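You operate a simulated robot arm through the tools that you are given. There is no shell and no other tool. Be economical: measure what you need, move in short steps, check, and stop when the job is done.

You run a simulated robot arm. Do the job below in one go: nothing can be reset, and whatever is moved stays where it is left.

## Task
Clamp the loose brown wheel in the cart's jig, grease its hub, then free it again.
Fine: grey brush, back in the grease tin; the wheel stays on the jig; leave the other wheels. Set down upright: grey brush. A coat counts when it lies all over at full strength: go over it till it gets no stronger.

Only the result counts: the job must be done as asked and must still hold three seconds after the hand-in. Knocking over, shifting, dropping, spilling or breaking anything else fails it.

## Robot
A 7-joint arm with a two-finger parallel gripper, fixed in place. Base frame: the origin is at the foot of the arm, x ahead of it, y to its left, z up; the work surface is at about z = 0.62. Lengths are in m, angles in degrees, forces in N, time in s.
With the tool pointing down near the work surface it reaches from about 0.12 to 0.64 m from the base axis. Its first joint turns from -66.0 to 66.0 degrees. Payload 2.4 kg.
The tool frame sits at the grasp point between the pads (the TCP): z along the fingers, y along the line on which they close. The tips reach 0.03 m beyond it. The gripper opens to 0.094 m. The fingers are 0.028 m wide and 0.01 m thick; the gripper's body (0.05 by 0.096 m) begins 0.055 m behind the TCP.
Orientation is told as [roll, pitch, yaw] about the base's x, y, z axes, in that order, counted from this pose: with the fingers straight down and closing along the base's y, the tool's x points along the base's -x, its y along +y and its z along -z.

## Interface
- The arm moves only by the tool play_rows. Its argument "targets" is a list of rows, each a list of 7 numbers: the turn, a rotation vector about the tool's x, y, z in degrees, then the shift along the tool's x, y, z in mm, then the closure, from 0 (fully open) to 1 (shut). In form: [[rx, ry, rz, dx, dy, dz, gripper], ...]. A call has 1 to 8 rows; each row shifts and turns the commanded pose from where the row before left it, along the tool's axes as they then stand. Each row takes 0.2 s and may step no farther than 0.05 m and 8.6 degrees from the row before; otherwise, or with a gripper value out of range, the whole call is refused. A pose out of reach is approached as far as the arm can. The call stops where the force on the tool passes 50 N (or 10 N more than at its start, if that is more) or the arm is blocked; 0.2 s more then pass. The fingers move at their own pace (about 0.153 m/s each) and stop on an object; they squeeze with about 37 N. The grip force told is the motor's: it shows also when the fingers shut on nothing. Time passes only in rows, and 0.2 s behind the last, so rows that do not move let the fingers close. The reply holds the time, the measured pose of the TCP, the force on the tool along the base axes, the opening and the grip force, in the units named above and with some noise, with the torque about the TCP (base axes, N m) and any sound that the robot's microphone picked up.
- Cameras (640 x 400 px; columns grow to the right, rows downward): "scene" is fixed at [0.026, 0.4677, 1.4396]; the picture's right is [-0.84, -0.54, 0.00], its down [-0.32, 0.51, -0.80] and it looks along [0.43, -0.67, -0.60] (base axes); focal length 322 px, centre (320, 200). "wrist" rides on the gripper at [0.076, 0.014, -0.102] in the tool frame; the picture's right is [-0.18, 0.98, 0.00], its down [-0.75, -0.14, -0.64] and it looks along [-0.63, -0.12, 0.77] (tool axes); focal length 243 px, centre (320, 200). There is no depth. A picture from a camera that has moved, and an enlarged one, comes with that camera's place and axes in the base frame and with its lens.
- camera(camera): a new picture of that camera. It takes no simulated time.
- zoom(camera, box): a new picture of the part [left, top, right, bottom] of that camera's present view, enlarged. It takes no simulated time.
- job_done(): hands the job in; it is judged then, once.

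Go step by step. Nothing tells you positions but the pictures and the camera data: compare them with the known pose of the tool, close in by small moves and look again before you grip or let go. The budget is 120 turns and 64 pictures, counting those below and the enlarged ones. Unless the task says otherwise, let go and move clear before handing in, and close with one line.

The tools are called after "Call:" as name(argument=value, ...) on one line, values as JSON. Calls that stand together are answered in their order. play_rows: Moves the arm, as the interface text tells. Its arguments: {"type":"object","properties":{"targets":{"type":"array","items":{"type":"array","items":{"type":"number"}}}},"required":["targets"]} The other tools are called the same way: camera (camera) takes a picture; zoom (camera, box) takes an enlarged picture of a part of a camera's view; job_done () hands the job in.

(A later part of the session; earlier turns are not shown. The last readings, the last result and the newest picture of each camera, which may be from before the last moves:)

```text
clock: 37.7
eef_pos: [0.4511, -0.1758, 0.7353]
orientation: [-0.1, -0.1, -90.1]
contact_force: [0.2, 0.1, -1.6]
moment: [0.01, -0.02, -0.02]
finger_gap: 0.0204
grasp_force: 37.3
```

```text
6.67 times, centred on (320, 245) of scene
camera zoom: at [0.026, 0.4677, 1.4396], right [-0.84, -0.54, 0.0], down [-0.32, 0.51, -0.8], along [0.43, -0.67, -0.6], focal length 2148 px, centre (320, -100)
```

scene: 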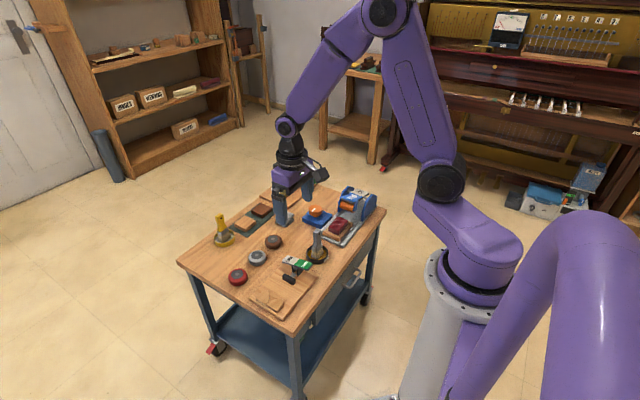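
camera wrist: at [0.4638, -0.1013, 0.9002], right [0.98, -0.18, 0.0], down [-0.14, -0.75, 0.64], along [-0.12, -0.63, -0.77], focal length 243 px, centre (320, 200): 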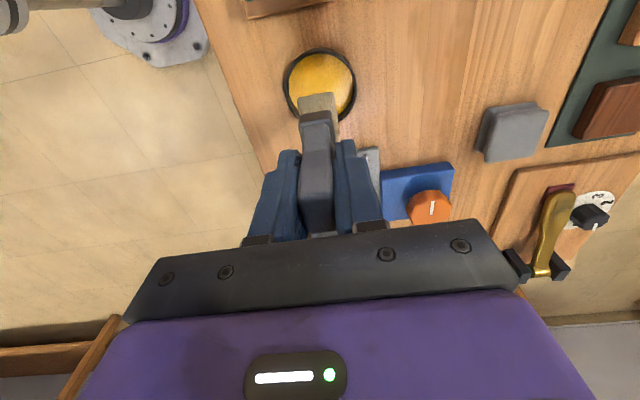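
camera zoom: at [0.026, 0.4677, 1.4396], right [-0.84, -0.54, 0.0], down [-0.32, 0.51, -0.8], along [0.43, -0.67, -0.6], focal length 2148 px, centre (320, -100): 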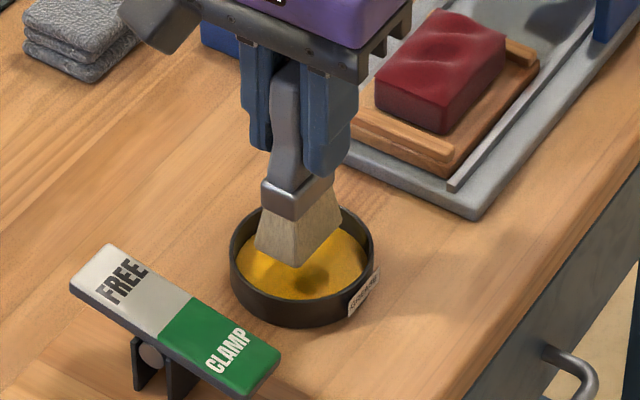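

The brush is over the grease. I'll lower it in until it touches bottom.

Call:
play_rows(targets=[[0, 0, 0, 0, 0, 10, 1], [0, 0, 0, 0, 0, 5, 1], [0, 0, 0, 0, 0, 2, 1]])

Call:
play_rows(targets=[[0, 0, 0, 0, 0, 2, 1], [0, 0, 0, 0, 0, 0, 1]])

Call:
play_rows(targets=[[0, 0, 0, 0, 0, 2, 1], [0, 0, 0, 0, 0, 0, 1]])

```text
clock: 38.5
eef_pos: [0.4513, -0.1758, 0.7172]
orientation: [0.0, 0.0, -90.0]
contact_force: [-0.3, 0.3, -0.7]
moment: [0.02, -0.03, -0.01]
finger_gap: 0.0206
grasp_force: 37.4
```

```text
clock: 39.1
eef_pos: [0.4507, -0.1758, 0.7168]
orientation: [0.0, 0.0, -90.0]
contact_force: [-0.5, 0.1, -1.2]
moment: [0.0, -0.04, -0.04]
finger_gap: 0.0207
grasp_force: 36.9
```

```text
clock: 39.7
eef_pos: [0.45, -0.1751, 0.7151]
orientation: [0.0, 0.0, -89.9]
contact_force: [-0.8, 0.5, -0.8]
moment: [-0.01, -0.02, 0.0]
finger_gap: 0.0204
grasp_force: 36.7
```

Call:
play_rows(targets=[[0, 0, 0, 0, 0, 1.5, 1], [0, 0, 0, 0, 0, 0, 1]])

Call:
play_rows(targets=[[0, 0, 0, 0, 0, 1, 1], [0, 0, 0, 0, 0, 0, 1]])

```text
clock: 40.3
eef_pos: [0.4511, -0.1761, 0.7129]
orientation: [0.0, 0.0, -90.0]
contact_force: [-0.2, 0.0, -0.6]
moment: [0.0, 0.02, -0.02]
finger_gap: 0.0206
grasp_force: 36.9
```

```text
clock: 40.9
eef_pos: [0.4501, -0.175, 0.7122]
orientation: [-0.1, 0.1, -90.0]
contact_force: [0.3, 0.3, -1.5]
moment: [0.0, -0.01, -0.03]
finger_gap: 0.0203
grasp_force: 37.1
```

Call:
play_rows(targets=[[0, 0, 0, 0, 0, 1.5, 1], [0, 0, 0, 0, 0, 0, 1]])

Call:
zoom(camera="scene", box=[290, 215, 350, 275])

```text
clock: 41.5
eef_pos: [0.4509, -0.1767, 0.7121]
orientation: [0.0, 0.1, -90.0]
contact_force: [-4.6, 4.0, 32.3]
moment: [0.27, 0.29, -0.21]
finger_gap: 0.0204
grasp_force: 37.2
```

```text
6.67 times, centred on (320, 245) of scene
camera zoom: at [0.0254, 0.468, 1.4395], right [-0.84, -0.54, 0.0], down [-0.32, 0.51, -0.8], along [0.43, -0.67, -0.6], focal length 2148 px, centre (320, -100)
```

zoom: 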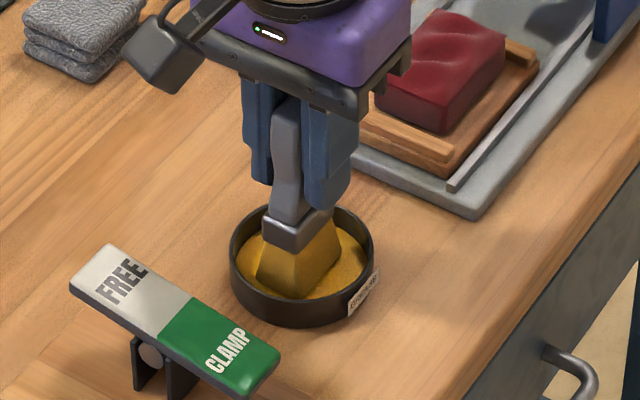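

The bristles are now loaded with grease. Back up and over to the hub.

Call:
play_rows(targets=[[0, 0, 0, 0, 0, -10, 1], [0, 0, 0, 0, 0, -30, 1], [0, 0, 0, 0, 0, -45, 1], [0, 0, 0, 0, 0, -45, 1], [0, 0, 0, 0, 0, -15, 1], [0, 0, 0, 40, 2, 0, 1], [0, 0, 0, 40, 2, 0, 1], [0, 0, 0, 40, 2, 0, 1]])

Call:
play_rows(targets=[[0, 0, 0, 40, 2, 0, 1], [0, 0, 0, 39, 1, 0, 1], [0, 0, 0, 0, 0, 45, 1], [0, 0, 0, 0, 0, 40, 1], [0, 0, 0, 0, 0, 15, 1], [0, 0, 0, 0, 0, 3, 1], [0, 0, 0, 0, 0, 0, 1]])

```text
clock: 43.3
eef_pos: [0.4567, -0.0544, 0.8562]
orientation: [0.0, 0.1, -89.9]
contact_force: [0.0, 0.2, -0.7]
moment: [-0.06, 0.01, 0.01]
finger_gap: 0.0204
grasp_force: 36.7
```

```text
clock: 44.9
eef_pos: [0.4592, 0.0217, 0.7537]
orientation: [0.1, 0.1, -90.0]
contact_force: [-0.9, 0.7, -0.6]
moment: [-0.01, -0.02, 0.01]
finger_gap: 0.0202
grasp_force: 37.0
```

Call:
play_rows(targets=[[0, 0, 0, 2, 0, 3, 1], [0, 0, 0, 0, 0, 3, 1], [0, 0, 0, 0, 0, 0, 1]])

Call:
play_rows(targets=[[0, 0, 0, 0, 0, 1.5, 1], [0, 0, 0, 0, 0, 0, 1]])

```text
clock: 45.7
eef_pos: [0.4609, 0.0249, 0.7476]
orientation: [0.0, 0.0, -90.0]
contact_force: [-0.4, 0.2, -0.2]
moment: [-0.02, -0.02, -0.02]
finger_gap: 0.0205
grasp_force: 36.7
```

```text
clock: 46.3
eef_pos: [0.4581, 0.0255, 0.744]
orientation: [-0.1, 0.0, -90.0]
contact_force: [0.5, 0.7, -0.6]
moment: [0.01, 0.0, -0.01]
finger_gap: 0.0203
grasp_force: 37.2
```

Call:
play_rows(targets=[[0, 0, 0, 0, 0, 1, 1], [0, 0, 0, 0, 0, 0, 1]])

Call:
play_rows(targets=[[0, 0, 0, 0, 0, 0.7, 1], [0, 0, 0, 0, 0, 0, 1]])

```text
clock: 46.9
eef_pos: [0.4582, 0.0233, 0.7441]
orientation: [0.0, 0.0, -90.0]
contact_force: [-1.8, 2.7, 9.0]
moment: [0.15, 0.13, 0.02]
finger_gap: 0.0204
grasp_force: 37.0
```

```text
clock: 47.5
eef_pos: [0.459, 0.024, 0.7452]
orientation: [-0.1, 0.0, -90.0]
contact_force: [-3.8, 3.4, 29.7]
moment: [0.14, 0.33, -0.01]
finger_gap: 0.0206
grasp_force: 37.1
```

Contact at about 9 N is a good level. I'll ease back to it and stroke along x.

Call:
play_rows(targets=[[0, 0, 0, 0, -4, -0.5, 1], [0, 0, 0, 0, -4, 0, 1], [0, 0, 0, 0, 4, 0, 1], [0, 0, 0, 0, 4, 0, 1], [0, 0, 0, 0, 4, 0, 1], [0, 0, 0, 0, 4, 0, 1], [0, 0, 0, 0, -4, 0, 1], [0, 0, 0, 0, -4, 0, 1]])

Call:
zoom(camera="scene", box=[255, 245, 315, 305])

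```text
clock: 49.3
eef_pos: [0.4596, 0.0252, 0.7449]
orientation: [0.1, 0.0, -90.0]
contact_force: [0.0, -0.7, -1.6]
moment: [0.01, 0.02, 0.0]
finger_gap: 0.0205
grasp_force: 37.4
```

```text
6.67 times, centred on (285, 275) of scene
camera zoom: at [0.026, 0.4677, 1.4396], right [-0.84, -0.54, 0.0], down [-0.32, 0.51, -0.8], along [0.43, -0.67, -0.6], focal length 2148 px, centre (553, -300)
```

zoom: 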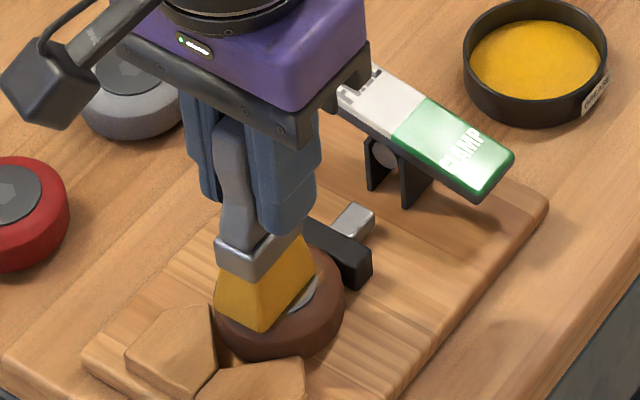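

Contact was lost again after easing off, so I'll press about 1 mm more and stroke further, biased toward -y too.

Call:
play_rows(targets=[[0, 0, 0, -2, 0, 0.9, 1], [0, 0, 0, 0, -5, 0, 1], [0, 0, 0, 0, -4, 0, 1], [0, 0, 0, 0, 5, 0, 1], [0, 0, 0, 0, 5, 0, 1], [0, 0, 0, 0, 5, 0, 1], [0, 0, 0, 0, 3, 0, 1]])

Call:
play_rows(targets=[[0, 0, 0, -4, 0, 0, 1], [0, 0, 0, 0, -5, 0, 1], [0, 0, 0, 0, -5, 0, 1], [0, 0, 0, 0, -5, 0, 1], [0, 0, 0, 0, -3, 0, 1], [0, 0, 0, 4, 5, 0, 1], [0, 0, 0, 0, 4, 0, 1]])

Call:
play_rows(targets=[[0, 0, 0, 0, 0, -20, 1], [0, 0, 0, 0, 0, -40, 1], [0, 0, 0, -40, 0, -10, 1]])

Call:
zoom(camera="wrist", box=[220, 0, 420, 160])

```text
clock: 50.9
eef_pos: [0.4701, 0.0244, 0.7436]
orientation: [0.1, 0.0, -90.0]
contact_force: [0.3, 1.0, -1.0]
moment: [-0.02, 0.02, -0.02]
finger_gap: 0.0205
grasp_force: 37.1
```

```text
clock: 52.5
eef_pos: [0.4563, 0.0219, 0.7427]
orientation: [-0.3, 0.0, -90.0]
contact_force: [-10.9, -4.7, 13.8]
moment: [-0.46, 0.87, -0.02]
finger_gap: 0.0207
grasp_force: 36.5
```

```text
clock: 53.3
eef_pos: [0.4586, -0.0153, 0.8153]
orientation: [-0.1, 0.0, -90.1]
contact_force: [0.5, -0.2, -0.9]
moment: [0.0, -0.01, 0.01]
finger_gap: 0.0204
grasp_force: 37.4
```

```text
2.50 times, centred on (320, 80) of wrist
camera zoom: at [0.4741, 0.0593, 0.9178], right [0.98, -0.18, 0.0], down [-0.14, -0.75, 0.64], along [-0.12, -0.63, -0.77], focal length 606 px, centre (320, 500)
```

zoom: 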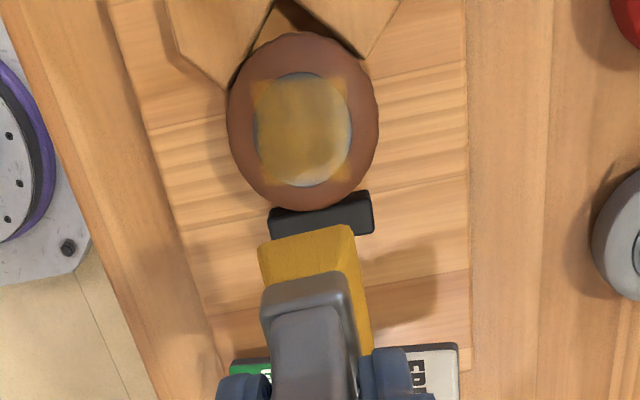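

A coat is forming but it's thin at the edges. I'll go back down and keep stroking with steady pressure and wider offsets.

Call:
play_rows(targets=[[0, 0, 0, 40, 0, 10, 1], [0, 0, 0, 0, 0, 40, 1], [0, 0, 0, 0, 0, 17, 1], [0, 0, 0, 0, 0, 3.4, 1], [0, 0, 0, 0, -4, 0, 1], [0, 0, 0, 0, -4, 0, 1], [0, 0, 0, 0, -3, 0, 1], [0, 0, 0, 0, 0, 0, 1]])

Call:
play_rows(targets=[[0, 0, 0, 0, 4, 0, 1], [0, 0, 0, 0, 4, 0, 1], [0, 0, 0, 0, 4, 0, 1], [0, 0, 0, 0, 4, 0, 1], [0, 0, 0, 0, 4, 0, 1], [0, 0, 0, 0, 3, 0, 1], [0, 0, 0, -3, 0, 0, 1], [0, 0, 0, -3, 0, 0, 1]])

Call:
play_rows(targets=[[0, 0, 0, 0, -4, 0, 1], [0, 0, 0, 0, -4, 0, 1], [0, 0, 0, 0, -4, 0, 1], [0, 0, 0, 0, -4, 0, 1], [0, 0, 0, 0, -4, 0, 1], [0, 0, 0, 0, -3, 0, 1], [0, 0, 0, 3, 0, 0, 1], [0, 0, 0, 3, 0, 0, 1]])

Call:
play_rows(targets=[[0, 0, 0, 0, 4, 0, 1], [0, 0, 0, 0, 4, 0, 1], [0, 0, 0, 0, 3, 0, 1], [0, 0, 0, 0, 0, -20, 1], [0, 0, 0, 0, 0, -40, 1], [0, 0, 0, -40, 0, -10, 1]])

Call:
zoom(camera="wrist", box=[220, 0, 420, 160])

```text
clock: 55.1
eef_pos: [0.4485, 0.023, 0.7441]
orientation: [0.1, 0.0, -90.2]
contact_force: [8.0, -2.9, 12.0]
moment: [-0.28, -0.75, -0.01]
finger_gap: 0.0204
grasp_force: 36.3
```

```text
clock: 56.9
eef_pos: [0.4711, 0.0162, 0.7438]
orientation: [0.0, -0.1, -90.1]
contact_force: [0.3, 0.1, -1.3]
moment: [-0.02, -0.01, 0.0]
finger_gap: 0.0203
grasp_force: 36.9
```

```text
clock: 58.7
eef_pos: [0.4479, 0.0214, 0.7418]
orientation: [-0.1, 0.0, -90.0]
contact_force: [-0.3, -0.2, -0.1]
moment: [-0.04, 0.02, 0.0]
finger_gap: 0.0204
grasp_force: 37.1
```

```text
clock: 60.1
eef_pos: [0.4585, -0.0171, 0.8132]
orientation: [-0.1, 0.0, -90.0]
contact_force: [-0.3, -1.3, -0.2]
moment: [0.0, -0.01, -0.05]
finger_gap: 0.0203
grasp_force: 37.5
```

```text
2.50 times, centred on (320, 80) of wrist
camera zoom: at [0.4727, 0.0581, 0.916], right [0.98, -0.18, 0.0], down [-0.14, -0.75, 0.64], along [-0.12, -0.63, -0.77], focal length 606 px, centre (320, 500)
```

zoom: 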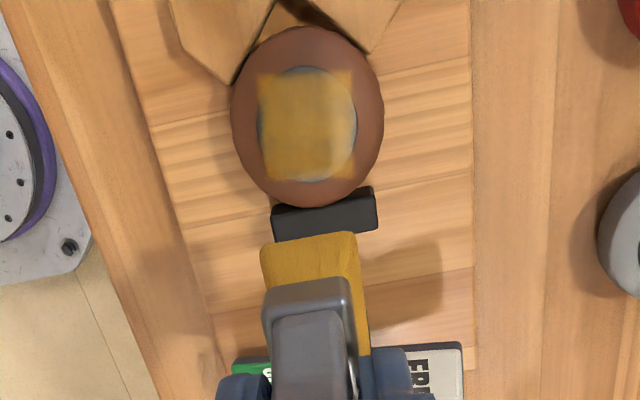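

The middle is strong but the ±x rims and the -y rim are thin, because contact is lost at the stroke ends. I'll press separately at each side.

Call:
play_rows(targets=[[0, 0, 0, 40, 8, 10, 1], [0, 0, 0, 0, 0, 40, 1], [0, 0, 0, 0, 0, 18, 1], [0, 0, 0, 0, 0, 2, 1], [0, 0, 0, 0, 0, 0, 1]])

Call:
play_rows(targets=[[0, 0, 0, 0, 0, 1, 1], [0, 0, 0, 0, 0, 0, 1]])

```text
clock: 61.3
eef_pos: [0.4678, 0.0222, 0.7444]
orientation: [-0.1, 0.0, -90.0]
contact_force: [-0.4, 0.0, -1.1]
moment: [-0.01, -0.03, -0.03]
finger_gap: 0.0206
grasp_force: 36.8
```

```text
clock: 61.9
eef_pos: [0.4669, 0.0236, 0.7428]
orientation: [0.1, -0.1, -90.0]
contact_force: [0.4, -0.3, -1.5]
moment: [-0.03, -0.01, -0.02]
finger_gap: 0.0205
grasp_force: 37.4
```

Call:
play_rows(targets=[[0, 0, 0, 0, 0, 1, 1], [0, 0, 0, 0, 0, 0, 1]])

Call:
play_rows(targets=[[0, 0, 0, 0, 0, 1, 1], [0, 0, 0, 0, 0, 0, 1]])

```text
clock: 62.5
eef_pos: [0.4679, 0.022, 0.7422]
orientation: [-0.1, 0.0, -89.9]
contact_force: [-1.9, 0.7, 13.8]
moment: [0.01, 0.31, 0.03]
finger_gap: 0.0204
grasp_force: 36.8
```

```text
clock: 63.1
eef_pos: [0.4679, 0.0234, 0.7406]
orientation: [0.1, 0.0, -89.9]
contact_force: [-1.6, 3.6, 33.0]
moment: [0.27, 0.54, -0.02]
finger_gap: 0.0203
grasp_force: 37.3
```

Good contact. I'll stroke along y here, then sweep toward -x keeping this pressure.

Call:
play_rows(targets=[[0, 0, 0, -3, 0, 0, 1], [0, 0, 0, -3, 0, 0, 1], [0, 0, 0, 4, 0, 0, 1], [0, 0, 0, 2, 3, 0, 1], [0, 0, 0, -4, 0, 0, 1], [0, 0, 0, 2, 0, 0, 1]])

Call:
play_rows(targets=[[0, 0, 0, 0, -4, 0, 1], [0, 0, 0, 0, -4, 0, 1], [0, 0, 0, 0, -4, 0, 1], [0, 0, 0, 0, -4, 0, 1], [0, 0, 0, 0, -4, 0.4, 1], [0, 0, 0, 0, -2, 0.3, 1], [0, 0, 0, 0, 0, 0, 1]])

```text
clock: 64.5
eef_pos: [0.4716, 0.0224, 0.7404]
orientation: [0.1, 0.0, -90.0]
contact_force: [0.0, 1.0, -0.4]
moment: [0.0, 0.0, 0.0]
finger_gap: 0.0204
grasp_force: 36.7
```

```text
clock: 66.1
eef_pos: [0.4489, 0.0208, 0.7394]
orientation: [0.0, 0.0, -90.0]
contact_force: [0.5, 0.2, 2.1]
moment: [0.01, -0.15, 0.01]
finger_gap: 0.0205
grasp_force: 36.9
```

Call:
play_rows(targets=[[0, 0, 0, 0, 0, 0.7, 1], [0, 0, 0, -3, 0, 0, 1], [0, 0, 0, -2, 0, 0.2, 1], [0, 0, 0, 4, 0, 0, 1], [0, 0, 0, 3, 0, 0, 1], [0, 0, 0, -2, 0, 0.2, 1]])

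Call:
play_rows(targets=[[0, 0, 0, 0, 4, 0, 1], [0, 0, 0, 0, 4, 0, 1], [0, 0, 0, 0, 2, -20, 1], [0, 0, 0, 0, 0, -40, 1], [0, 0, 0, -40, 0, -10, 1]])

Call:
zoom(camera="wrist", box=[220, 0, 420, 160])

```text
clock: 67.5
eef_pos: [0.448, 0.0206, 0.7389]
orientation: [0.0, 0.0, -90.0]
contact_force: [-0.9, -5.4, 9.6]
moment: [-0.41, -0.09, -0.04]
finger_gap: 0.0202
grasp_force: 36.6
```

```text
clock: 68.7
eef_pos: [0.4556, -0.0187, 0.8096]
orientation: [0.1, 0.1, -90.1]
contact_force: [1.6, -1.3, -0.6]
moment: [0.0, 0.01, -0.01]
finger_gap: 0.0203
grasp_force: 37.1
```

```text
2.50 times, centred on (320, 80) of wrist
camera zoom: at [0.4709, 0.0568, 0.9119], right [0.98, -0.18, 0.0], down [-0.14, -0.75, 0.64], along [-0.12, -0.63, -0.77], focal length 606 px, centre (320, 500)
```

zoom: 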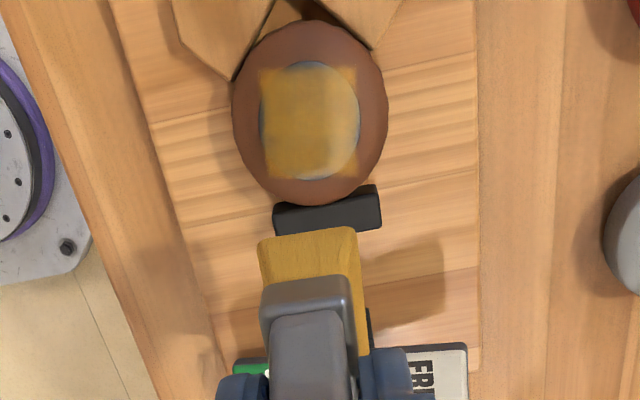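

The patch seems to be a fixed square around the hub. I'll zoom in for strength differences.

Call:
zoom(camera="wrist", box=[290, 0, 350, 60])

```text
6.67 times, centred on (320, 30) of wrist
camera zoom: at [0.4709, 0.0568, 0.9119], right [0.98, -0.18, 0.0], down [-0.14, -0.75, 0.64], along [-0.12, -0.63, -0.77], focal length 1618 px, centre (320, 1333)
```

zoom: 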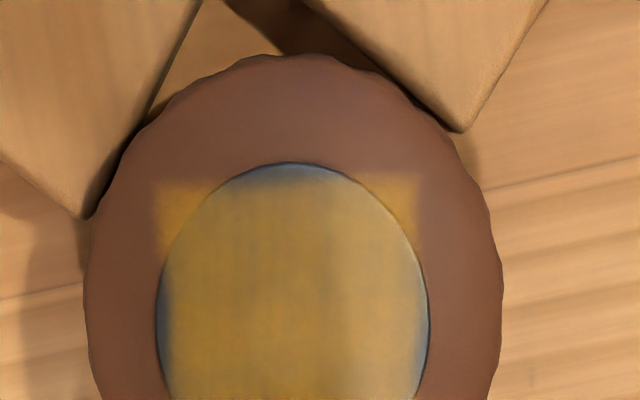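

The rims at ±x and +y are thinner. I'll do another pass pressing farther out, starting at x ≈ 0.474.

Call:
play_rows(targets=[[0, 0, 0, 40, 17, 10, 1], [0, 0, 0, 0, 0, 40, 1], [0, 0, 0, 0, 0, 18, 1], [0, 0, 0, 0, 0, 2, 1], [0, 0, 0, 0, 0, 0.5, 1], [0, 0, 0, 0, 0, 0, 1]])

Call:
play_rows(targets=[[0, 0, 0, 0, 0, 1, 1], [0, 0, 0, 0, 0, 0, 1]])

```text
clock: 70.1
eef_pos: [0.4744, 0.0203, 0.7377]
orientation: [0.0, 0.0, -90.0]
contact_force: [-1.1, 1.2, 2.3]
moment: [0.08, 0.1, -0.03]
finger_gap: 0.0201
grasp_force: 36.4
```

```text
clock: 70.7
eef_pos: [0.4755, 0.0201, 0.7373]
orientation: [0.1, 0.0, -90.1]
contact_force: [-2.0, -1.4, 22.5]
moment: [-0.01, 0.47, 0.01]
finger_gap: 0.0202
grasp_force: 37.2
```

Call:
play_rows(targets=[[0, 0, 0, 4, 0, 0.1, 1], [0, 0, 0, 4, 0, 0.1, 1], [0, 0, 0, 4, 0, 0.1, 1], [0, 0, 0, -4, 0, 0.1, 1], [0, 0, 0, -4, 0, 0.1, 1], [0, 0, 0, -4, 0, 0.1, 1], [0, 0, 0, -3, 0, 0.1, 1], [0, 0, 0, 6, 0, 0.1, 1]])

Call:
play_rows(targets=[[0, 0, 0, 6, -3, 0.1, 1], [0, 0, 0, 3, -3, 0.1, 1], [0, 0, 0, 0, -4, 0.1, 1], [0, 0, 0, 0, -4, 0.1, 1], [0, 0, 0, 0, -4, 0.1, 1], [0, 0, 0, 0, -4, 0.1, 1], [0, 0, 0, 0, -4, 0.1, 1], [0, 0, 0, 0, -4, 0.1, 1]])

Call:
play_rows(targets=[[0, 0, 0, -4, 0, 0.1, 1], [0, 0, 0, -4, 0, 0.1, 1], [0, 0, 0, -4, 0, 0.1, 1], [0, 0, 0, -4, 4, 0.1, 1], [0, 0, 0, 0, 4, 0.1, 1], [0, 0, 0, 0, 4, 0.1, 1], [0, 0, 0, 0, 4, 0.1, 1], [0, 0, 0, 0, 4, 0.1, 1]])

```text
clock: 72.5
eef_pos: [0.4758, 0.0208, 0.7366]
orientation: [0.0, 0.0, -90.4]
contact_force: [0.7, -3.4, 39.3]
moment: [-0.26, 0.52, 0.05]
finger_gap: 0.0205
grasp_force: 36.2
```

```text
clock: 74.3
eef_pos: [0.4474, 0.0336, 0.7363]
orientation: [0.6, 0.0, -90.0]
contact_force: [14.2, 4.2, 26.2]
moment: [0.07, -1.34, 0.21]
finger_gap: 0.0209
grasp_force: 37.2
```

```text
clock: 75.0
eef_pos: [0.4482, 0.0293, 0.7372]
orientation: [0.6, -0.1, -89.4]
contact_force: [0.9, 3.5, 5.5]
moment: [0.2, -0.19, 0.05]
finger_gap: 0.0206
grasp_force: 37.1
stopped in row 3: the force on the tool passed its limit at 52 N (the readings are from after the stop); the commanded pose is now the measured one
```

Contact was good throughout. One more y stroke here, then lift and look.

Call:
play_rows(targets=[[0, 0, 0, -4, 0, 0.5, 1], [0, 0, 0, -4, 0, 0, 1], [0, 0, 0, -4, 0, 0, 1], [0, 0, 0, 4, 0, 0, 1], [0, 0, 0, 4, 4, 0, 1], [0, 0, 0, -4, 4, 0, 1], [0, 0, 0, -2, 4, 0, 1]])

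Call:
play_rows(targets=[[0, 0, 0, 0, 0, -20, 1], [0, 0, 0, 0, 0, -40, 1], [0, 0, 0, -42, 0, -15, 1], [0, 0, 0, -5, 0, 0, 1]])

Call:
zoom(camera="wrist", box=[280, 0, 360, 80])

Call:
zoom(camera="scene", box=[265, 245, 305, 295])

```text
clock: 76.5
eef_pos: [0.4536, 0.0222, 0.7363]
orientation: [-0.7, 0.1, -89.2]
contact_force: [-26.8, 6.5, 37.6]
moment: [0.49, 1.76, 0.03]
finger_gap: 0.0211
grasp_force: 37.1
```

```text
clock: 77.5
eef_pos: [0.4598, -0.0292, 0.8111]
orientation: [0.3, 0.0, -89.5]
contact_force: [-0.6, -0.9, -0.9]
moment: [0.03, -0.02, -0.04]
finger_gap: 0.0205
grasp_force: 37.0
```

```text
5.00 times, centred on (320, 40) of wrist
camera zoom: at [0.4732, 0.0462, 0.9149], right [0.98, -0.18, 0.01], down [-0.14, -0.75, 0.64], along [-0.11, -0.63, -0.77], focal length 1213 px, centre (320, 1000)
```

zoom: 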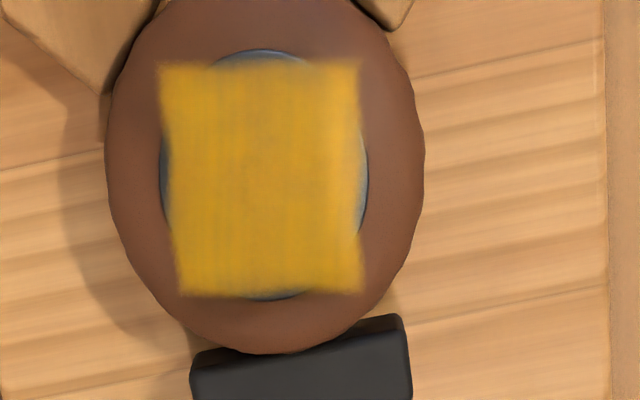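

```text
8.00 times, centred on (285, 270) of scene
camera zoom: at [0.026, 0.4677, 1.4396], right [-0.84, -0.54, 0.0], down [-0.32, 0.51, -0.8], along [0.43, -0.67, -0.6], focal length 2577 px, centre (600, -360)
```

zoom: 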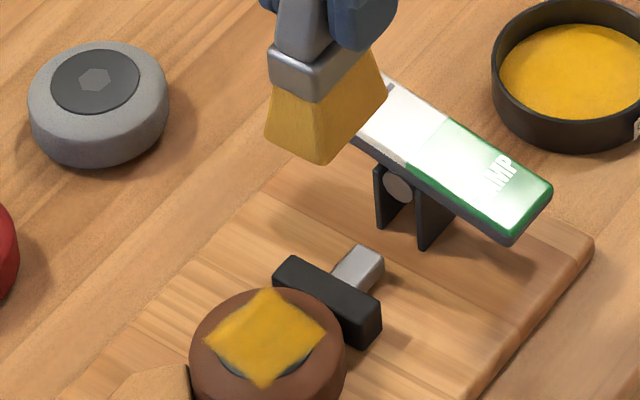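

The coat is nearly full, only slightly lighter at the +x edge and a bit mottled. One more full pass.

Call:
play_rows(targets=[[0, 0, 0, 50, 8, 10, 1], [0, 0, 0, 2, 4, 40, 1], [0, 0, 0, 0, 4, 18, 1], [0, 0, 0, 0, 0, 4, 1], [0, 0, 0, 0, 0, 2, 1], [0, 0, 0, 0, 0, 0, 1]])

Call:
play_rows(targets=[[0, 0, 0, 0, 0, 0.7, 1], [0, 0, 0, 0, 0, 0, 1]])

```text
refused: row 1 steps farther than a row can; nothing moved
```

```text
clock: 78.2
eef_pos: [0.4597, -0.0293, 0.81]
orientation: [0.4, 0.0, -89.6]
contact_force: [-0.3, 0.1, -1.3]
moment: [0.0, 0.04, -0.01]
finger_gap: 0.0203
grasp_force: 36.9
```

Call:
play_rows(targets=[[0, 0, 0, 45, 8, 10, 1], [0, 0, 0, 7, 4, 40, 1], [0, 0, 0, 0, 4, 18, 1], [0, 0, 0, 0, 0, 3, 1], [0, 0, 0, 0, 0, 1.5, 1], [0, 0, 0, 0, 0, 0, 1]])

Call:
play_rows(targets=[[0, 0, 0, 0, 0, 0.8, 1], [0, 0, 0, 0, 0, 0, 1]])

```text
clock: 79.5
eef_pos: [0.4748, 0.0228, 0.738]
orientation: [0.4, 0.1, -89.4]
contact_force: [-0.2, 0.7, -0.5]
moment: [-0.02, 0.0, 0.01]
finger_gap: 0.0203
grasp_force: 37.2
```

```text
clock: 80.2
eef_pos: [0.4754, 0.0228, 0.7379]
orientation: [0.5, 0.0, -89.5]
contact_force: [0.3, 0.5, -0.9]
moment: [-0.01, 0.02, 0.01]
finger_gap: 0.0204
grasp_force: 36.8
```

Call:
play_rows(targets=[[0, 0, 0, 0, 0, 1, 1], [0, 0, 0, 0, 0, 0.7, 1], [0, 0, 0, 0, 0, 0, 1]])

Call:
play_rows(targets=[[0, 0, 0, 0, 0, 0.7, 1], [0, 0, 0, 0, 0, 0, 1]])

```text
clock: 81.0
eef_pos: [0.4766, 0.0238, 0.7355]
orientation: [0.6, 0.0, -89.5]
contact_force: [-2.1, -1.2, 26.6]
moment: [-0.14, 0.54, 0.01]
finger_gap: 0.0204
grasp_force: 36.8
```

```text
clock: 81.5
eef_pos: [0.4771, 0.0246, 0.7351]
orientation: [0.6, -0.1, -89.5]
contact_force: [-2.4, -1.1, 44.9]
moment: [-0.09, 0.72, 0.04]
finger_gap: 0.0204
grasp_force: 37.2
```

Good pressure. Now I'll stroke at the +x side, then sweep across to -x and back.

Call:
play_rows(targets=[[0, 0, 0, 3, 0, 0, 1], [0, 0, 0, 3, 0, 0, 1], [0, 0, 0, -4, 0, 0, 1], [0, 0, 0, -4, 0, 0, 1], [0, 0, 0, -3, 0, 0.1, 1], [0, 0, 0, 4, 0, 0.1, 1], [0, 0, 0, 4, 0, 0.1, 1], [0, 0, 0, -3, 0, 0.1, 1]])

Call:
play_rows(targets=[[0, 0, 0, 0, -4, 0.1, 1], [0, 0, 0, 0, -4, 0.1, 1], [0, 0, 0, 0, -4, 0.1, 1], [0, 0, 0, 0, -4, 0.1, 1], [0, 0, 0, 0, -4, 0, 1], [0, 0, 0, 0, -4, 0, 1], [0, 0, 0, 0, -4, 0, 1], [0, 0, 0, 0, -3, 0, 1]])

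Call:
play_rows(targets=[[0, 0, 0, -4, 0, 0, 1], [0, 0, 0, 6, 0, 0, 1], [0, 0, 0, -2, 4, 0, 1], [0, 0, 0, 0, 5, 0, 1], [0, 0, 0, 0, 5, 0, 1], [0, 0, 0, 0, 5, 0, 1], [0, 0, 0, 0, 5, 0, 1], [0, 0, 0, 0, 5, 0, 1]])

Call:
play_rows(targets=[[0, 0, 0, 0, -10, -20, 1], [0, 0, 0, 0, -5, -40, 1], [0, 0, 0, -42, 0, -15, 1], [0, 0, 0, -10, 0, 0, 1]])

Call:
zoom(camera="wrist", box=[280, 0, 360, 80])

```text
clock: 83.3
eef_pos: [0.4767, 0.0234, 0.7369]
orientation: [0.7, 0.1, -89.5]
contact_force: [1.7, 8.4, 47.4]
moment: [0.56, 0.47, -0.12]
finger_gap: 0.0205
grasp_force: 36.9
```

```text
clock: 85.2
eef_pos: [0.4515, 0.0224, 0.7362]
orientation: [1.5, -0.1, -89.6]
contact_force: [18.7, -4.9, 35.9]
moment: [-0.26, -1.55, -0.04]
finger_gap: 0.0224
grasp_force: 36.6
```

```text
clock: 86.2
eef_pos: [0.4559, 0.0235, 0.736]
orientation: [0.7, 0.0, -89.6]
contact_force: [-1.0, -1.5, 13.0]
moment: [-0.1, 0.08, -0.01]
finger_gap: 0.0203
grasp_force: 37.0
stopped in row 5: the force on the tool passed its limit at 53 N (the readings are from after the stop); the commanded pose is now the measured one
```

```text
clock: 87.2
eef_pos: [0.4414, -0.0282, 0.8119]
orientation: [0.6, -0.1, -89.5]
contact_force: [1.3, 0.0, -1.4]
moment: [0.01, 0.0, 0.0]
finger_gap: 0.0207
grasp_force: 37.0
```

```text
5.00 times, centred on (320, 40) of wrist
camera zoom: at [0.4542, 0.0478, 0.9151], right [0.98, -0.18, 0.01], down [-0.14, -0.75, 0.64], along [-0.11, -0.63, -0.77], focal length 1213 px, centre (320, 1000)
```

zoom: 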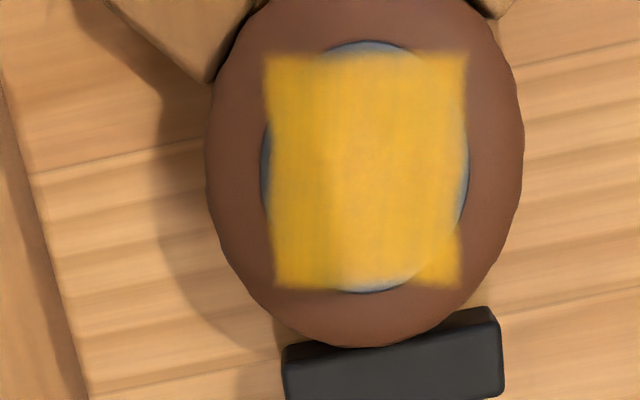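

The +x/-y edge looks weaker, so I'll re-dip the brush and do a last pass.

Call:
play_rows(targets=[[0, 0, 0, 0, 0, -48, 1], [0, 0, 0, -40, 3, 0, 1], [0, 0, 0, -40, 3, 0, 1], [0, 0, 0, -40, 2, 0, 1], [0, 0, 0, -28, 1, 0, 1], [0, 0, 0, 0, 0, 45, 1], [0, 0, 0, 0, 0, 45, 1], [0, 0, 0, 0, 0, 40, 1]])

Call:
zoom(camera="scene", box=[290, 215, 350, 275])

```text
clock: 89.0
eef_pos: [0.4515, -0.178, 0.7283]
orientation: [0.6, 0.1, -89.5]
contact_force: [-0.8, -0.2, -1.3]
moment: [0.03, 0.01, 0.0]
finger_gap: 0.0204
grasp_force: 36.7
```

```text
6.67 times, centred on (320, 245) of scene
camera zoom: at [0.026, 0.4677, 1.4396], right [-0.84, -0.54, 0.0], down [-0.32, 0.51, -0.8], along [0.43, -0.67, -0.6], focal length 2148 px, centre (320, -100)
```

zoom: 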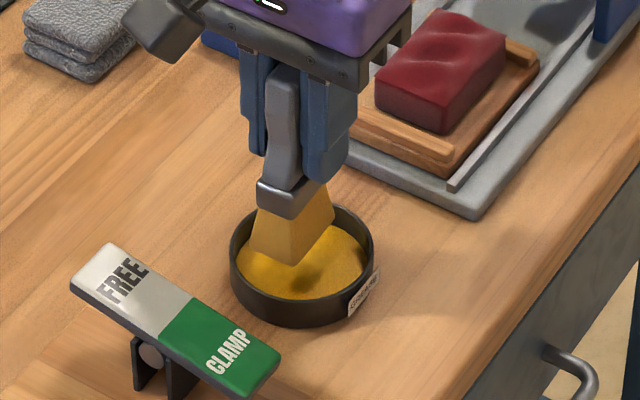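

Call:
play_rows(targets=[[0, 0, 0, 0, 0, 12, 1], [0, 0, 0, 0, 0, 6, 1], [0, 0, 0, 0, 0, 3, 1], [0, 0, 0, 0, 0, 0, 1]])

Call:
play_rows(targets=[[0, 0, 0, 0, 0, 1.5, 1], [0, 0, 0, 0, 0, 0, 1]])

Call:
zoom(camera="scene", box=[290, 215, 350, 275])

```text
clock: 90.0
eef_pos: [0.452, -0.1772, 0.7081]
orientation: [0.5, 0.0, -89.5]
contact_force: [0.3, 0.5, -0.8]
moment: [-0.01, 0.05, 0.02]
finger_gap: 0.0204
grasp_force: 37.2
```

```text
clock: 90.7
eef_pos: [0.4523, -0.1766, 0.7079]
orientation: [0.6, 0.0, -89.6]
contact_force: [-1.0, -0.7, -1.4]
moment: [-0.02, -0.01, 0.0]
finger_gap: 0.0204
grasp_force: 37.2
```

```text
6.67 times, centred on (320, 245) of scene
camera zoom: at [0.026, 0.4677, 1.4396], right [-0.84, -0.54, 0.0], down [-0.32, 0.51, -0.8], along [0.43, -0.67, -0.6], focal length 2148 px, centre (320, -100)
```

zoom: 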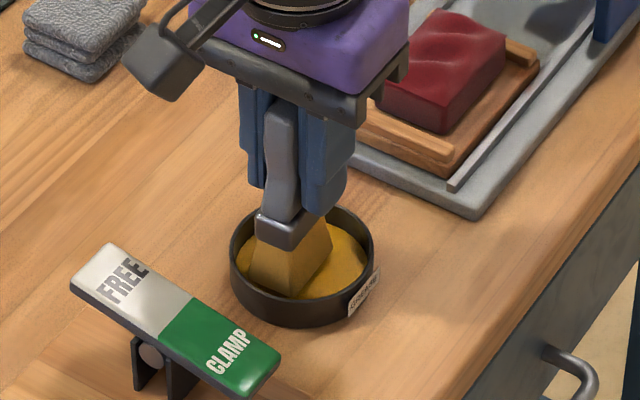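

Call:
play_rows(targets=[[0, 0, 0, 0, 0, 1.5, 1], [0, 0, 0, 0, 0, 0, 1]])

Call:
play_rows(targets=[[0, 0, 0, 0, 0, 1.5, 1], [0, 0, 0, 0, 0, 0, 1]])

```text
clock: 91.2
eef_pos: [0.4519, -0.1768, 0.7057]
orientation: [0.5, 0.0, -89.5]
contact_force: [-0.1, 0.2, -0.7]
moment: [0.02, 0.0, 0.01]
finger_gap: 0.0205
grasp_force: 37.0
```

```text
clock: 91.8
eef_pos: [0.4524, -0.1758, 0.7041]
orientation: [0.5, -0.1, -89.4]
contact_force: [-1.5, 0.5, 3.4]
moment: [0.17, 0.15, -0.01]
finger_gap: 0.0207
grasp_force: 36.9
```

The brush is re-dipped, touching bottom at TCP z ≈ 0.7045. Back to the hub, starting at the +x, -y side.

Call:
play_rows(targets=[[0, 0, 0, 0, 0, -25, 1], [0, 0, 0, 0, 0, -45, 1], [0, 0, 0, 0, 0, -45, 1], [0, 0, 0, 0, 0, -40, 1], [0, 0, 0, 40, 3, 0, 1], [0, 0, 0, 40, 3, 0, 1], [0, 0, 0, 40, 3, 0, 1], [0, 0, 0, 40, 3, 0, 1]])

Call:
play_rows(targets=[[0, 0, 0, 36, 8, 0, 1], [0, 0, 0, 0, 4, 45, 1], [0, 0, 0, 0, 0, 45, 1], [0, 0, 0, 0, 0, 30, 1], [0, 0, 0, 0, 0, 0, 1]])

```text
clock: 93.7
eef_pos: [0.4617, -0.016, 0.8606]
orientation: [0.7, -0.1, -89.5]
contact_force: [-1.1, -0.5, -1.3]
moment: [0.02, -0.01, 0.01]
finger_gap: 0.0205
grasp_force: 37.1
```

```text
clock: 94.8
eef_pos: [0.4729, 0.0193, 0.7387]
orientation: [0.7, 0.0, -89.4]
contact_force: [-0.5, 0.0, -0.8]
moment: [0.01, 0.0, 0.01]
finger_gap: 0.0206
grasp_force: 37.2
```

Call:
play_rows(targets=[[0, 0, 0, 0, 0, 1.5, 1], [0, 0, 0, 0, 0, 1.2, 1], [0, 0, 0, 0, 0, 0, 1]])

Call:
play_rows(targets=[[0, 0, 0, 0, 0, 0.8, 1], [0, 0, 0, 0, 0, 0, 1]])

```text
clock: 95.7
eef_pos: [0.474, 0.019, 0.7359]
orientation: [0.8, 0.0, -89.5]
contact_force: [-1.0, 2.3, 12.7]
moment: [0.17, 0.23, 0.0]
finger_gap: 0.0204
grasp_force: 36.9
```

```text
clock: 96.2
eef_pos: [0.4746, 0.0183, 0.7355]
orientation: [0.8, 0.0, -89.5]
contact_force: [-3.0, -0.4, 40.8]
moment: [0.16, 0.79, 0.01]
finger_gap: 0.0207
grasp_force: 37.0
```

Call:
play_rows(targets=[[0, 0, 0, -4, 0, 0, 1], [0, 0, 0, -3, 0, 0, 1], [0, 0, 0, 4, 2, 0, 1], [0, 0, 0, 4, 0, 0, 1], [0, 0, 0, 4, 0, 0, 1], [0, 0, 0, -4, -3, 0, 1], [0, 0, 0, -4, 0, 0.2, 1], [0, 0, 0, -4, 0, 0.2, 1]])

Call:
play_rows(targets=[[0, 0, 0, 4, 0, 0.2, 1], [0, 0, 0, 4, -3, 0, 1], [0, 0, 0, 0, -4, 0, 1], [0, 0, 0, 0, -4, 0, 1], [0, 0, 0, 0, -4, 0, 1], [0, 0, 0, 0, -4, 0, 1], [0, 0, 0, 0, -4, 0, 1], [0, 0, 0, 0, -3, 0, 1]])

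Call:
play_rows(targets=[[0, 0, 0, -4, 0, 0, 1], [0, 0, 0, -4, 0, 0, 1], [0, 0, 0, 4, 0, 0, 1], [0, 0, 0, 4, 0, 0, 1], [0, 0, 0, 4, 0, 0, 1], [0, 0, 0, -4, 3, 0, 1]])

Call:
play_rows(targets=[[0, 0, 0, 0, 0, -20, 1], [0, 0, 0, 0, 8, -40, 1], [0, 0, 0, -42, 0, -15, 1], [0, 0, 0, -10, 0, 0, 1]])

Call:
zoom(camera="wrist", box=[280, 0, 360, 80])

```text
clock: 98.0
eef_pos: [0.4758, 0.0173, 0.7364]
orientation: [0.9, 0.0, -89.1]
contact_force: [6.5, 22.1, 36.2]
moment: [1.93, -0.07, -0.27]
finger_gap: 0.0201
grasp_force: 37.1
```

```text
clock: 99.8
eef_pos: [0.4528, 0.0201, 0.7366]
orientation: [1.4, 0.0, -89.5]
contact_force: [16.3, 2.6, 32.4]
moment: [0.18, -1.47, 0.01]
finger_gap: 0.0209
grasp_force: 36.9
```

```text
clock: 101.2
eef_pos: [0.4513, 0.0199, 0.7364]
orientation: [1.0, 0.0, -89.6]
contact_force: [7.9, -19.9, 32.1]
moment: [-1.37, -0.9, -0.19]
finger_gap: 0.0205
grasp_force: 37.0
```

```text
clock: 102.2
eef_pos: [0.4571, -0.0315, 0.8096]
orientation: [0.6, 0.0, -89.4]
contact_force: [0.3, -0.7, -2.1]
moment: [-0.01, -0.02, -0.01]
finger_gap: 0.0203
grasp_force: 37.4
```

```text
5.00 times, centred on (320, 40) of wrist
camera zoom: at [0.471, 0.0455, 0.9138], right [0.98, -0.18, 0.01], down [-0.14, -0.75, 0.64], along [-0.11, -0.63, -0.77], focal length 1213 px, centre (320, 1000)
```

zoom: 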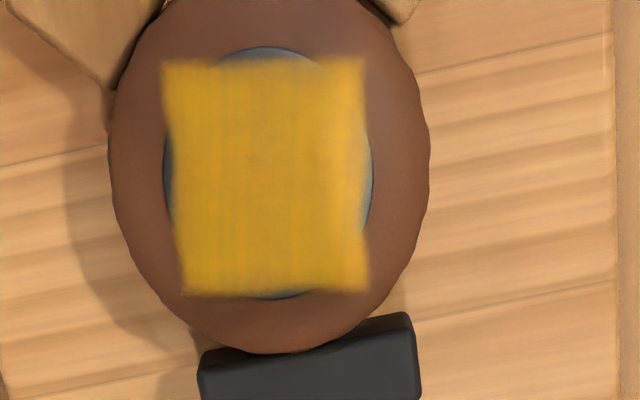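

The coat is now even and no stronger than on the last pass, so it's saturated. I'll take the brush back to the tin.

Call:
play_rows(targets=[[0, 0, 0, 0, 0, -48, 1], [0, 0, 0, -40, -1, 0, 1], [0, 0, 0, -40, -2, 0, 1], [0, 0, 0, -40, -2, 0, 1], [0, 0, 0, -25, -2, 0, 1], [0, 0, 0, 0, 0, 45, 1], [0, 0, 0, 0, 0, 45, 1], [0, 0, 0, 0, 0, 35, 1]])

Call:
zoom(camera="scene", box=[290, 210, 350, 270])

Call:
zoom(camera="wrist", box=[240, 40, 400, 240])

```text
clock: 104.0
eef_pos: [0.4544, -0.1764, 0.734]
orientation: [0.7, 0.0, -89.5]
contact_force: [0.0, 0.4, -1.6]
moment: [-0.03, -0.03, -0.01]
finger_gap: 0.0202
grasp_force: 37.0
```

```text
6.67 times, centred on (320, 240) of scene
camera zoom: at [0.026, 0.4677, 1.4396], right [-0.84, -0.54, 0.0], down [-0.32, 0.51, -0.8], along [0.43, -0.67, -0.6], focal length 2148 px, centre (320, -67)
```

zoom: 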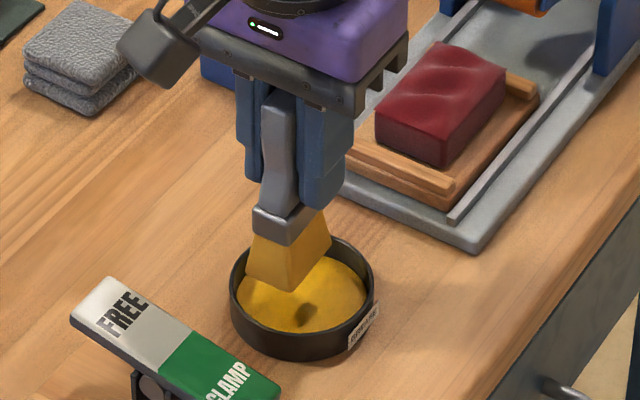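

```text
2.00 times, centred on (320, 140) of wrist
camera zoom: at [0.4671, -0.1001, 0.8363], right [0.98, -0.18, 0.01], down [-0.14, -0.75, 0.64], along [-0.1, -0.63, -0.77], focal length 485 px, centre (320, 320)
```

zoom: 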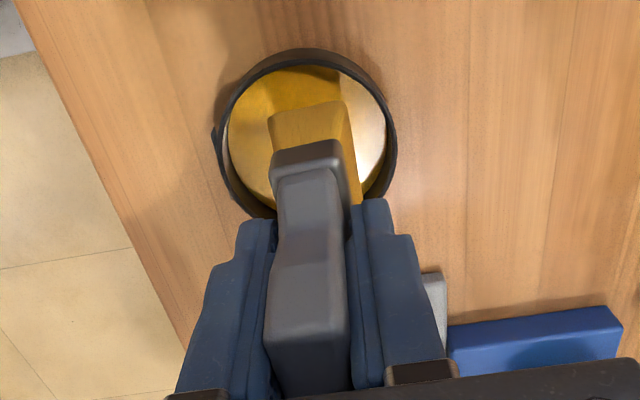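

I'll shift 5 mm to -x to match where it stood, level the tool, and lower the brush into the tin.

Call:
play_rows(targets=[[0, -0.7, 0.5, 0, -5, 0, 1], [0, 0, 0, 0, 0, 15, 1], [0, 0, 0, 0, 0, 10, 1], [0, 0, 0, 0, 0, 3, 1], [0, 0, 0, 0, 0, 0, 1]])

Call:
play_rows(targets=[[0, 0, 0, 0, 0, 1, 1], [0, 0, 0, 0, 0, 0, 1]])

```text
clock: 105.2
eef_pos: [0.4487, -0.1778, 0.7053]
orientation: [0.6, -0.6, -90.0]
contact_force: [0.1, -0.7, -1.4]
moment: [-0.02, 0.0, 0.0]
finger_gap: 0.0205
grasp_force: 37.0
```

```text
clock: 105.8
eef_pos: [0.4487, -0.1776, 0.7045]
orientation: [0.6, -0.7, -90.1]
contact_force: [-1.5, 0.5, 14.9]
moment: [0.39, 0.36, 0.0]
finger_gap: 0.0203
grasp_force: 37.6
```

Contact at 15 N. I'll ease off, true up the residual tilt, and settle again before letting go.

Call:
play_rows(targets=[[0, 0, 0, 0, 0, -1.5, 1], [0.6, 0.7, 0, 0, 0, 0, 1], [0, 0, 0, 0, 0, 0.7, 1], [0, 0, 0, 0, 0, 0, 1]])

Call:
play_rows(targets=[[0, 0, 0, 0, 0, 0.6, 1], [0, 0, 0, 0, 0, 0, 1]])

Call:
zoom(camera="scene", box=[290, 210, 350, 270])

```text
clock: 106.8
eef_pos: [0.4483, -0.1774, 0.7057]
orientation: [0.0, 0.0, -90.1]
contact_force: [-0.1, 0.5, -0.6]
moment: [0.03, 0.01, -0.02]
finger_gap: 0.0207
grasp_force: 36.8
```

```text
clock: 107.5
eef_pos: [0.4489, -0.1786, 0.7037]
orientation: [0.1, 0.0, -90.0]
contact_force: [-0.6, -0.8, -1.7]
moment: [-0.01, 0.0, -0.01]
finger_gap: 0.0204
grasp_force: 37.0
```

```text
6.67 times, centred on (320, 240) of scene
camera zoom: at [0.026, 0.4677, 1.4396], right [-0.84, -0.54, 0.0], down [-0.32, 0.51, -0.8], along [0.43, -0.67, -0.6], focal length 2148 px, centre (320, -67)
```

zoom: 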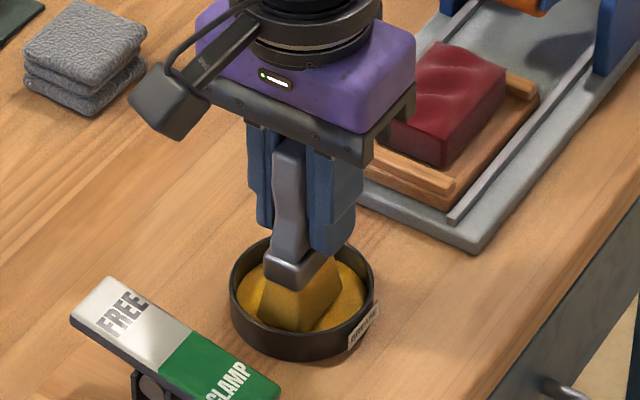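

Call:
play_rows(targets=[[0, 0, 0, 0, 0, 0.7, 1], [0, 0, 0, 0, 0, 0, 1]])

Call:
play_rows(targets=[[0, 0, 0, 0, 0, 0, 0.74], [0, 0, 0, 0, 0, 0, 0.7], [0, 0, 0, 0, 0, 0, 0.6], [0, 0, 0, 0, 0, 0, 0.4], [0, 0, 0, 0, 0, 0, 0.2], [0, 0, 0, 0, 0, 0, 0]])

Call:
zoom(camera="scene", box=[290, 210, 350, 270])

```text
clock: 108.0
eef_pos: [0.4488, -0.177, 0.7043]
orientation: [0.0, -0.1, -90.0]
contact_force: [-1.4, 1.1, 13.2]
moment: [0.4, 0.06, 0.02]
finger_gap: 0.0203
grasp_force: 36.9
```

```text
clock: 109.5
eef_pos: [0.4486, -0.1769, 0.7029]
orientation: [0.1, 0.0, -90.0]
contact_force: [-0.8, -1.0, -0.1]
moment: [0.02, 0.03, 0.0]
finger_gap: 0.0942
grasp_force: 0.1
```

```text
6.67 times, centred on (320, 240) of scene
camera zoom: at [0.026, 0.4677, 1.4396], right [-0.84, -0.54, 0.0], down [-0.32, 0.51, -0.8], along [0.43, -0.67, -0.6], focal length 2148 px, centre (320, -67)
```

zoom: 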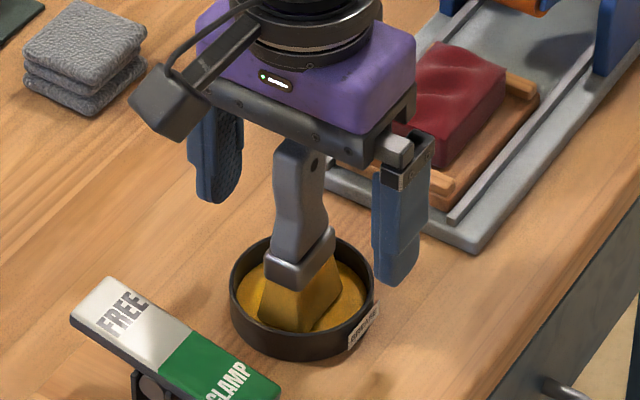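

The brush stands in the tin. I'll lift straight up and go over to the FREE end of the rocker with closed fingers.

Call:
play_rows(targets=[[0, 0, 0, 0, 0, -20, 0], [0, 0, 0, 0, 0, -45, 0], [0, 0, 0, 0, 0, -45, 0], [0, 0, 0, 0, 0, -45, 0], [0, 0, 0, 35, 10, 0, 1], [0, 0, 0, 40, 16, 0, 1], [0, 0, 0, 35, 14, 0, 1], [0, 0, 0, 0, 0, 40, 1]])

Call:
zoom(camera="scene", box=[260, 200, 350, 290])

Call:
zoom(camera="wrist", box=[220, 0, 420, 200])

```text
clock: 111.2
eef_pos: [0.4854, -0.0663, 0.8183]
orientation: [0.0, 0.0, -90.0]
contact_force: [0.5, 0.4, -1.0]
moment: [-0.03, 0.01, -0.01]
finger_gap: 0.0001
grasp_force: 33.3
```

```text
4.44 times, centred on (305, 245) of scene
camera zoom: at [0.0259, 0.4677, 1.4396], right [-0.84, -0.54, 0.0], down [-0.32, 0.51, -0.8], along [0.43, -0.67, -0.6], focal length 1432 px, centre (387, 0)
```

zoom: 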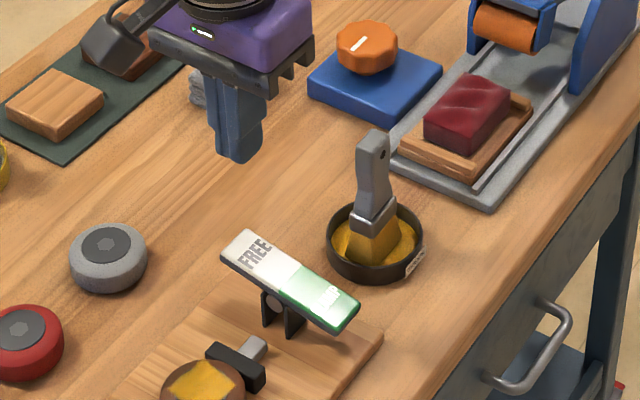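

```text
2.00 times, centred on (320, 100) of wrist
camera zoom: at [0.5002, 0.0083, 0.9213], right [0.98, -0.18, 0.0], down [-0.14, -0.75, 0.64], along [-0.12, -0.63, -0.77], focal length 485 px, centre (320, 400)
```

zoom: 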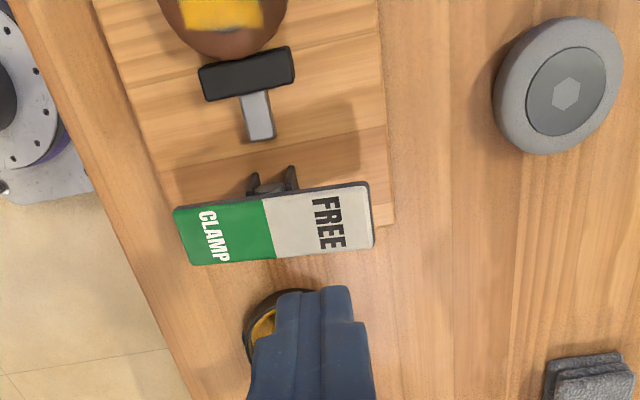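

The FREE end is at about (0.490, -0.066), almost under the fingers. I'll press it down.

Call:
play_rows(targets=[[0, 0, 0, 0, 4, 40, 1], [0, 0, 0, 0, 0, 25, 1], [0, 0, 0, 0, 0, 8, 1], [0, 0, 0, 0, 0, 8, 1], [0, 0, 0, 0, 0, 8, 1], [0, 0, 0, 0, 0, 8, 1], [0, 0, 0, 0, 0, 8, 1]])

Call:
zoom(camera="scene", box=[260, 220, 340, 300])

```text
clock: 112.8
eef_pos: [0.4923, -0.0676, 0.7142]
orientation: [0.1, 0.0, -90.1]
contact_force: [-0.2, -0.2, 3.4]
moment: [0.01, -0.03, -0.02]
finger_gap: 0.0
grasp_force: 32.4
```

```text
5.00 times, centred on (300, 260) of scene
camera zoom: at [0.0259, 0.4677, 1.4396], right [-0.84, -0.54, 0.0], down [-0.32, 0.51, -0.8], along [0.43, -0.67, -0.6], focal length 1611 px, centre (420, -100)
```

zoom: 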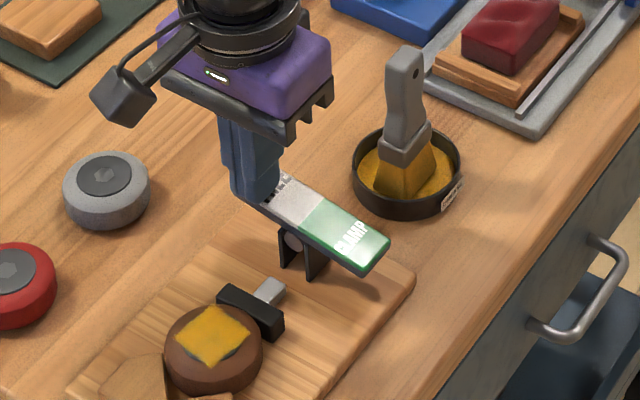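

Call:
play_rows(targets=[[0, 0, 0, 0, 0, 4, 1], [0, 0, 0, 0, 0, 4, 1], [0, 0, 0, 0, 0, 3, 1], [0, 0, 0, 0, 0, 3, 1]])

Call:
zoom(camera="scene", box=[260, 220, 340, 300])

```text
clock: 113.8
eef_pos: [0.4918, -0.0675, 0.7012]
orientation: [0.0, 0.1, -90.1]
contact_force: [-10.6, 1.8, 47.8]
moment: [-0.08, 0.75, -0.05]
finger_gap: 0.0
grasp_force: 33.2
```

```text
5.00 times, centred on (300, 260) of scene
camera zoom: at [0.025, 0.4679, 1.4395], right [-0.84, -0.54, 0.0], down [-0.32, 0.51, -0.8], along [0.43, -0.67, -0.6], focal length 1611 px, centre (420, -100)
```

zoom: 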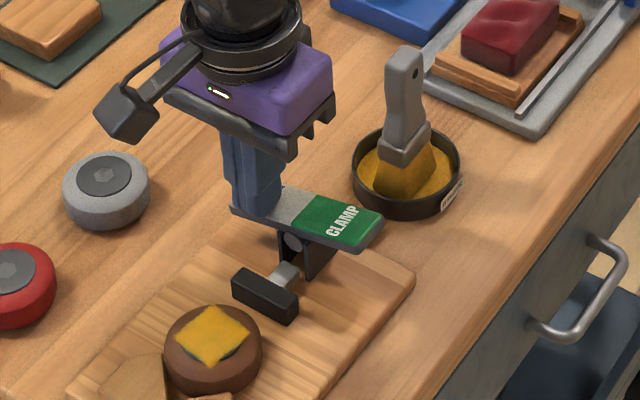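

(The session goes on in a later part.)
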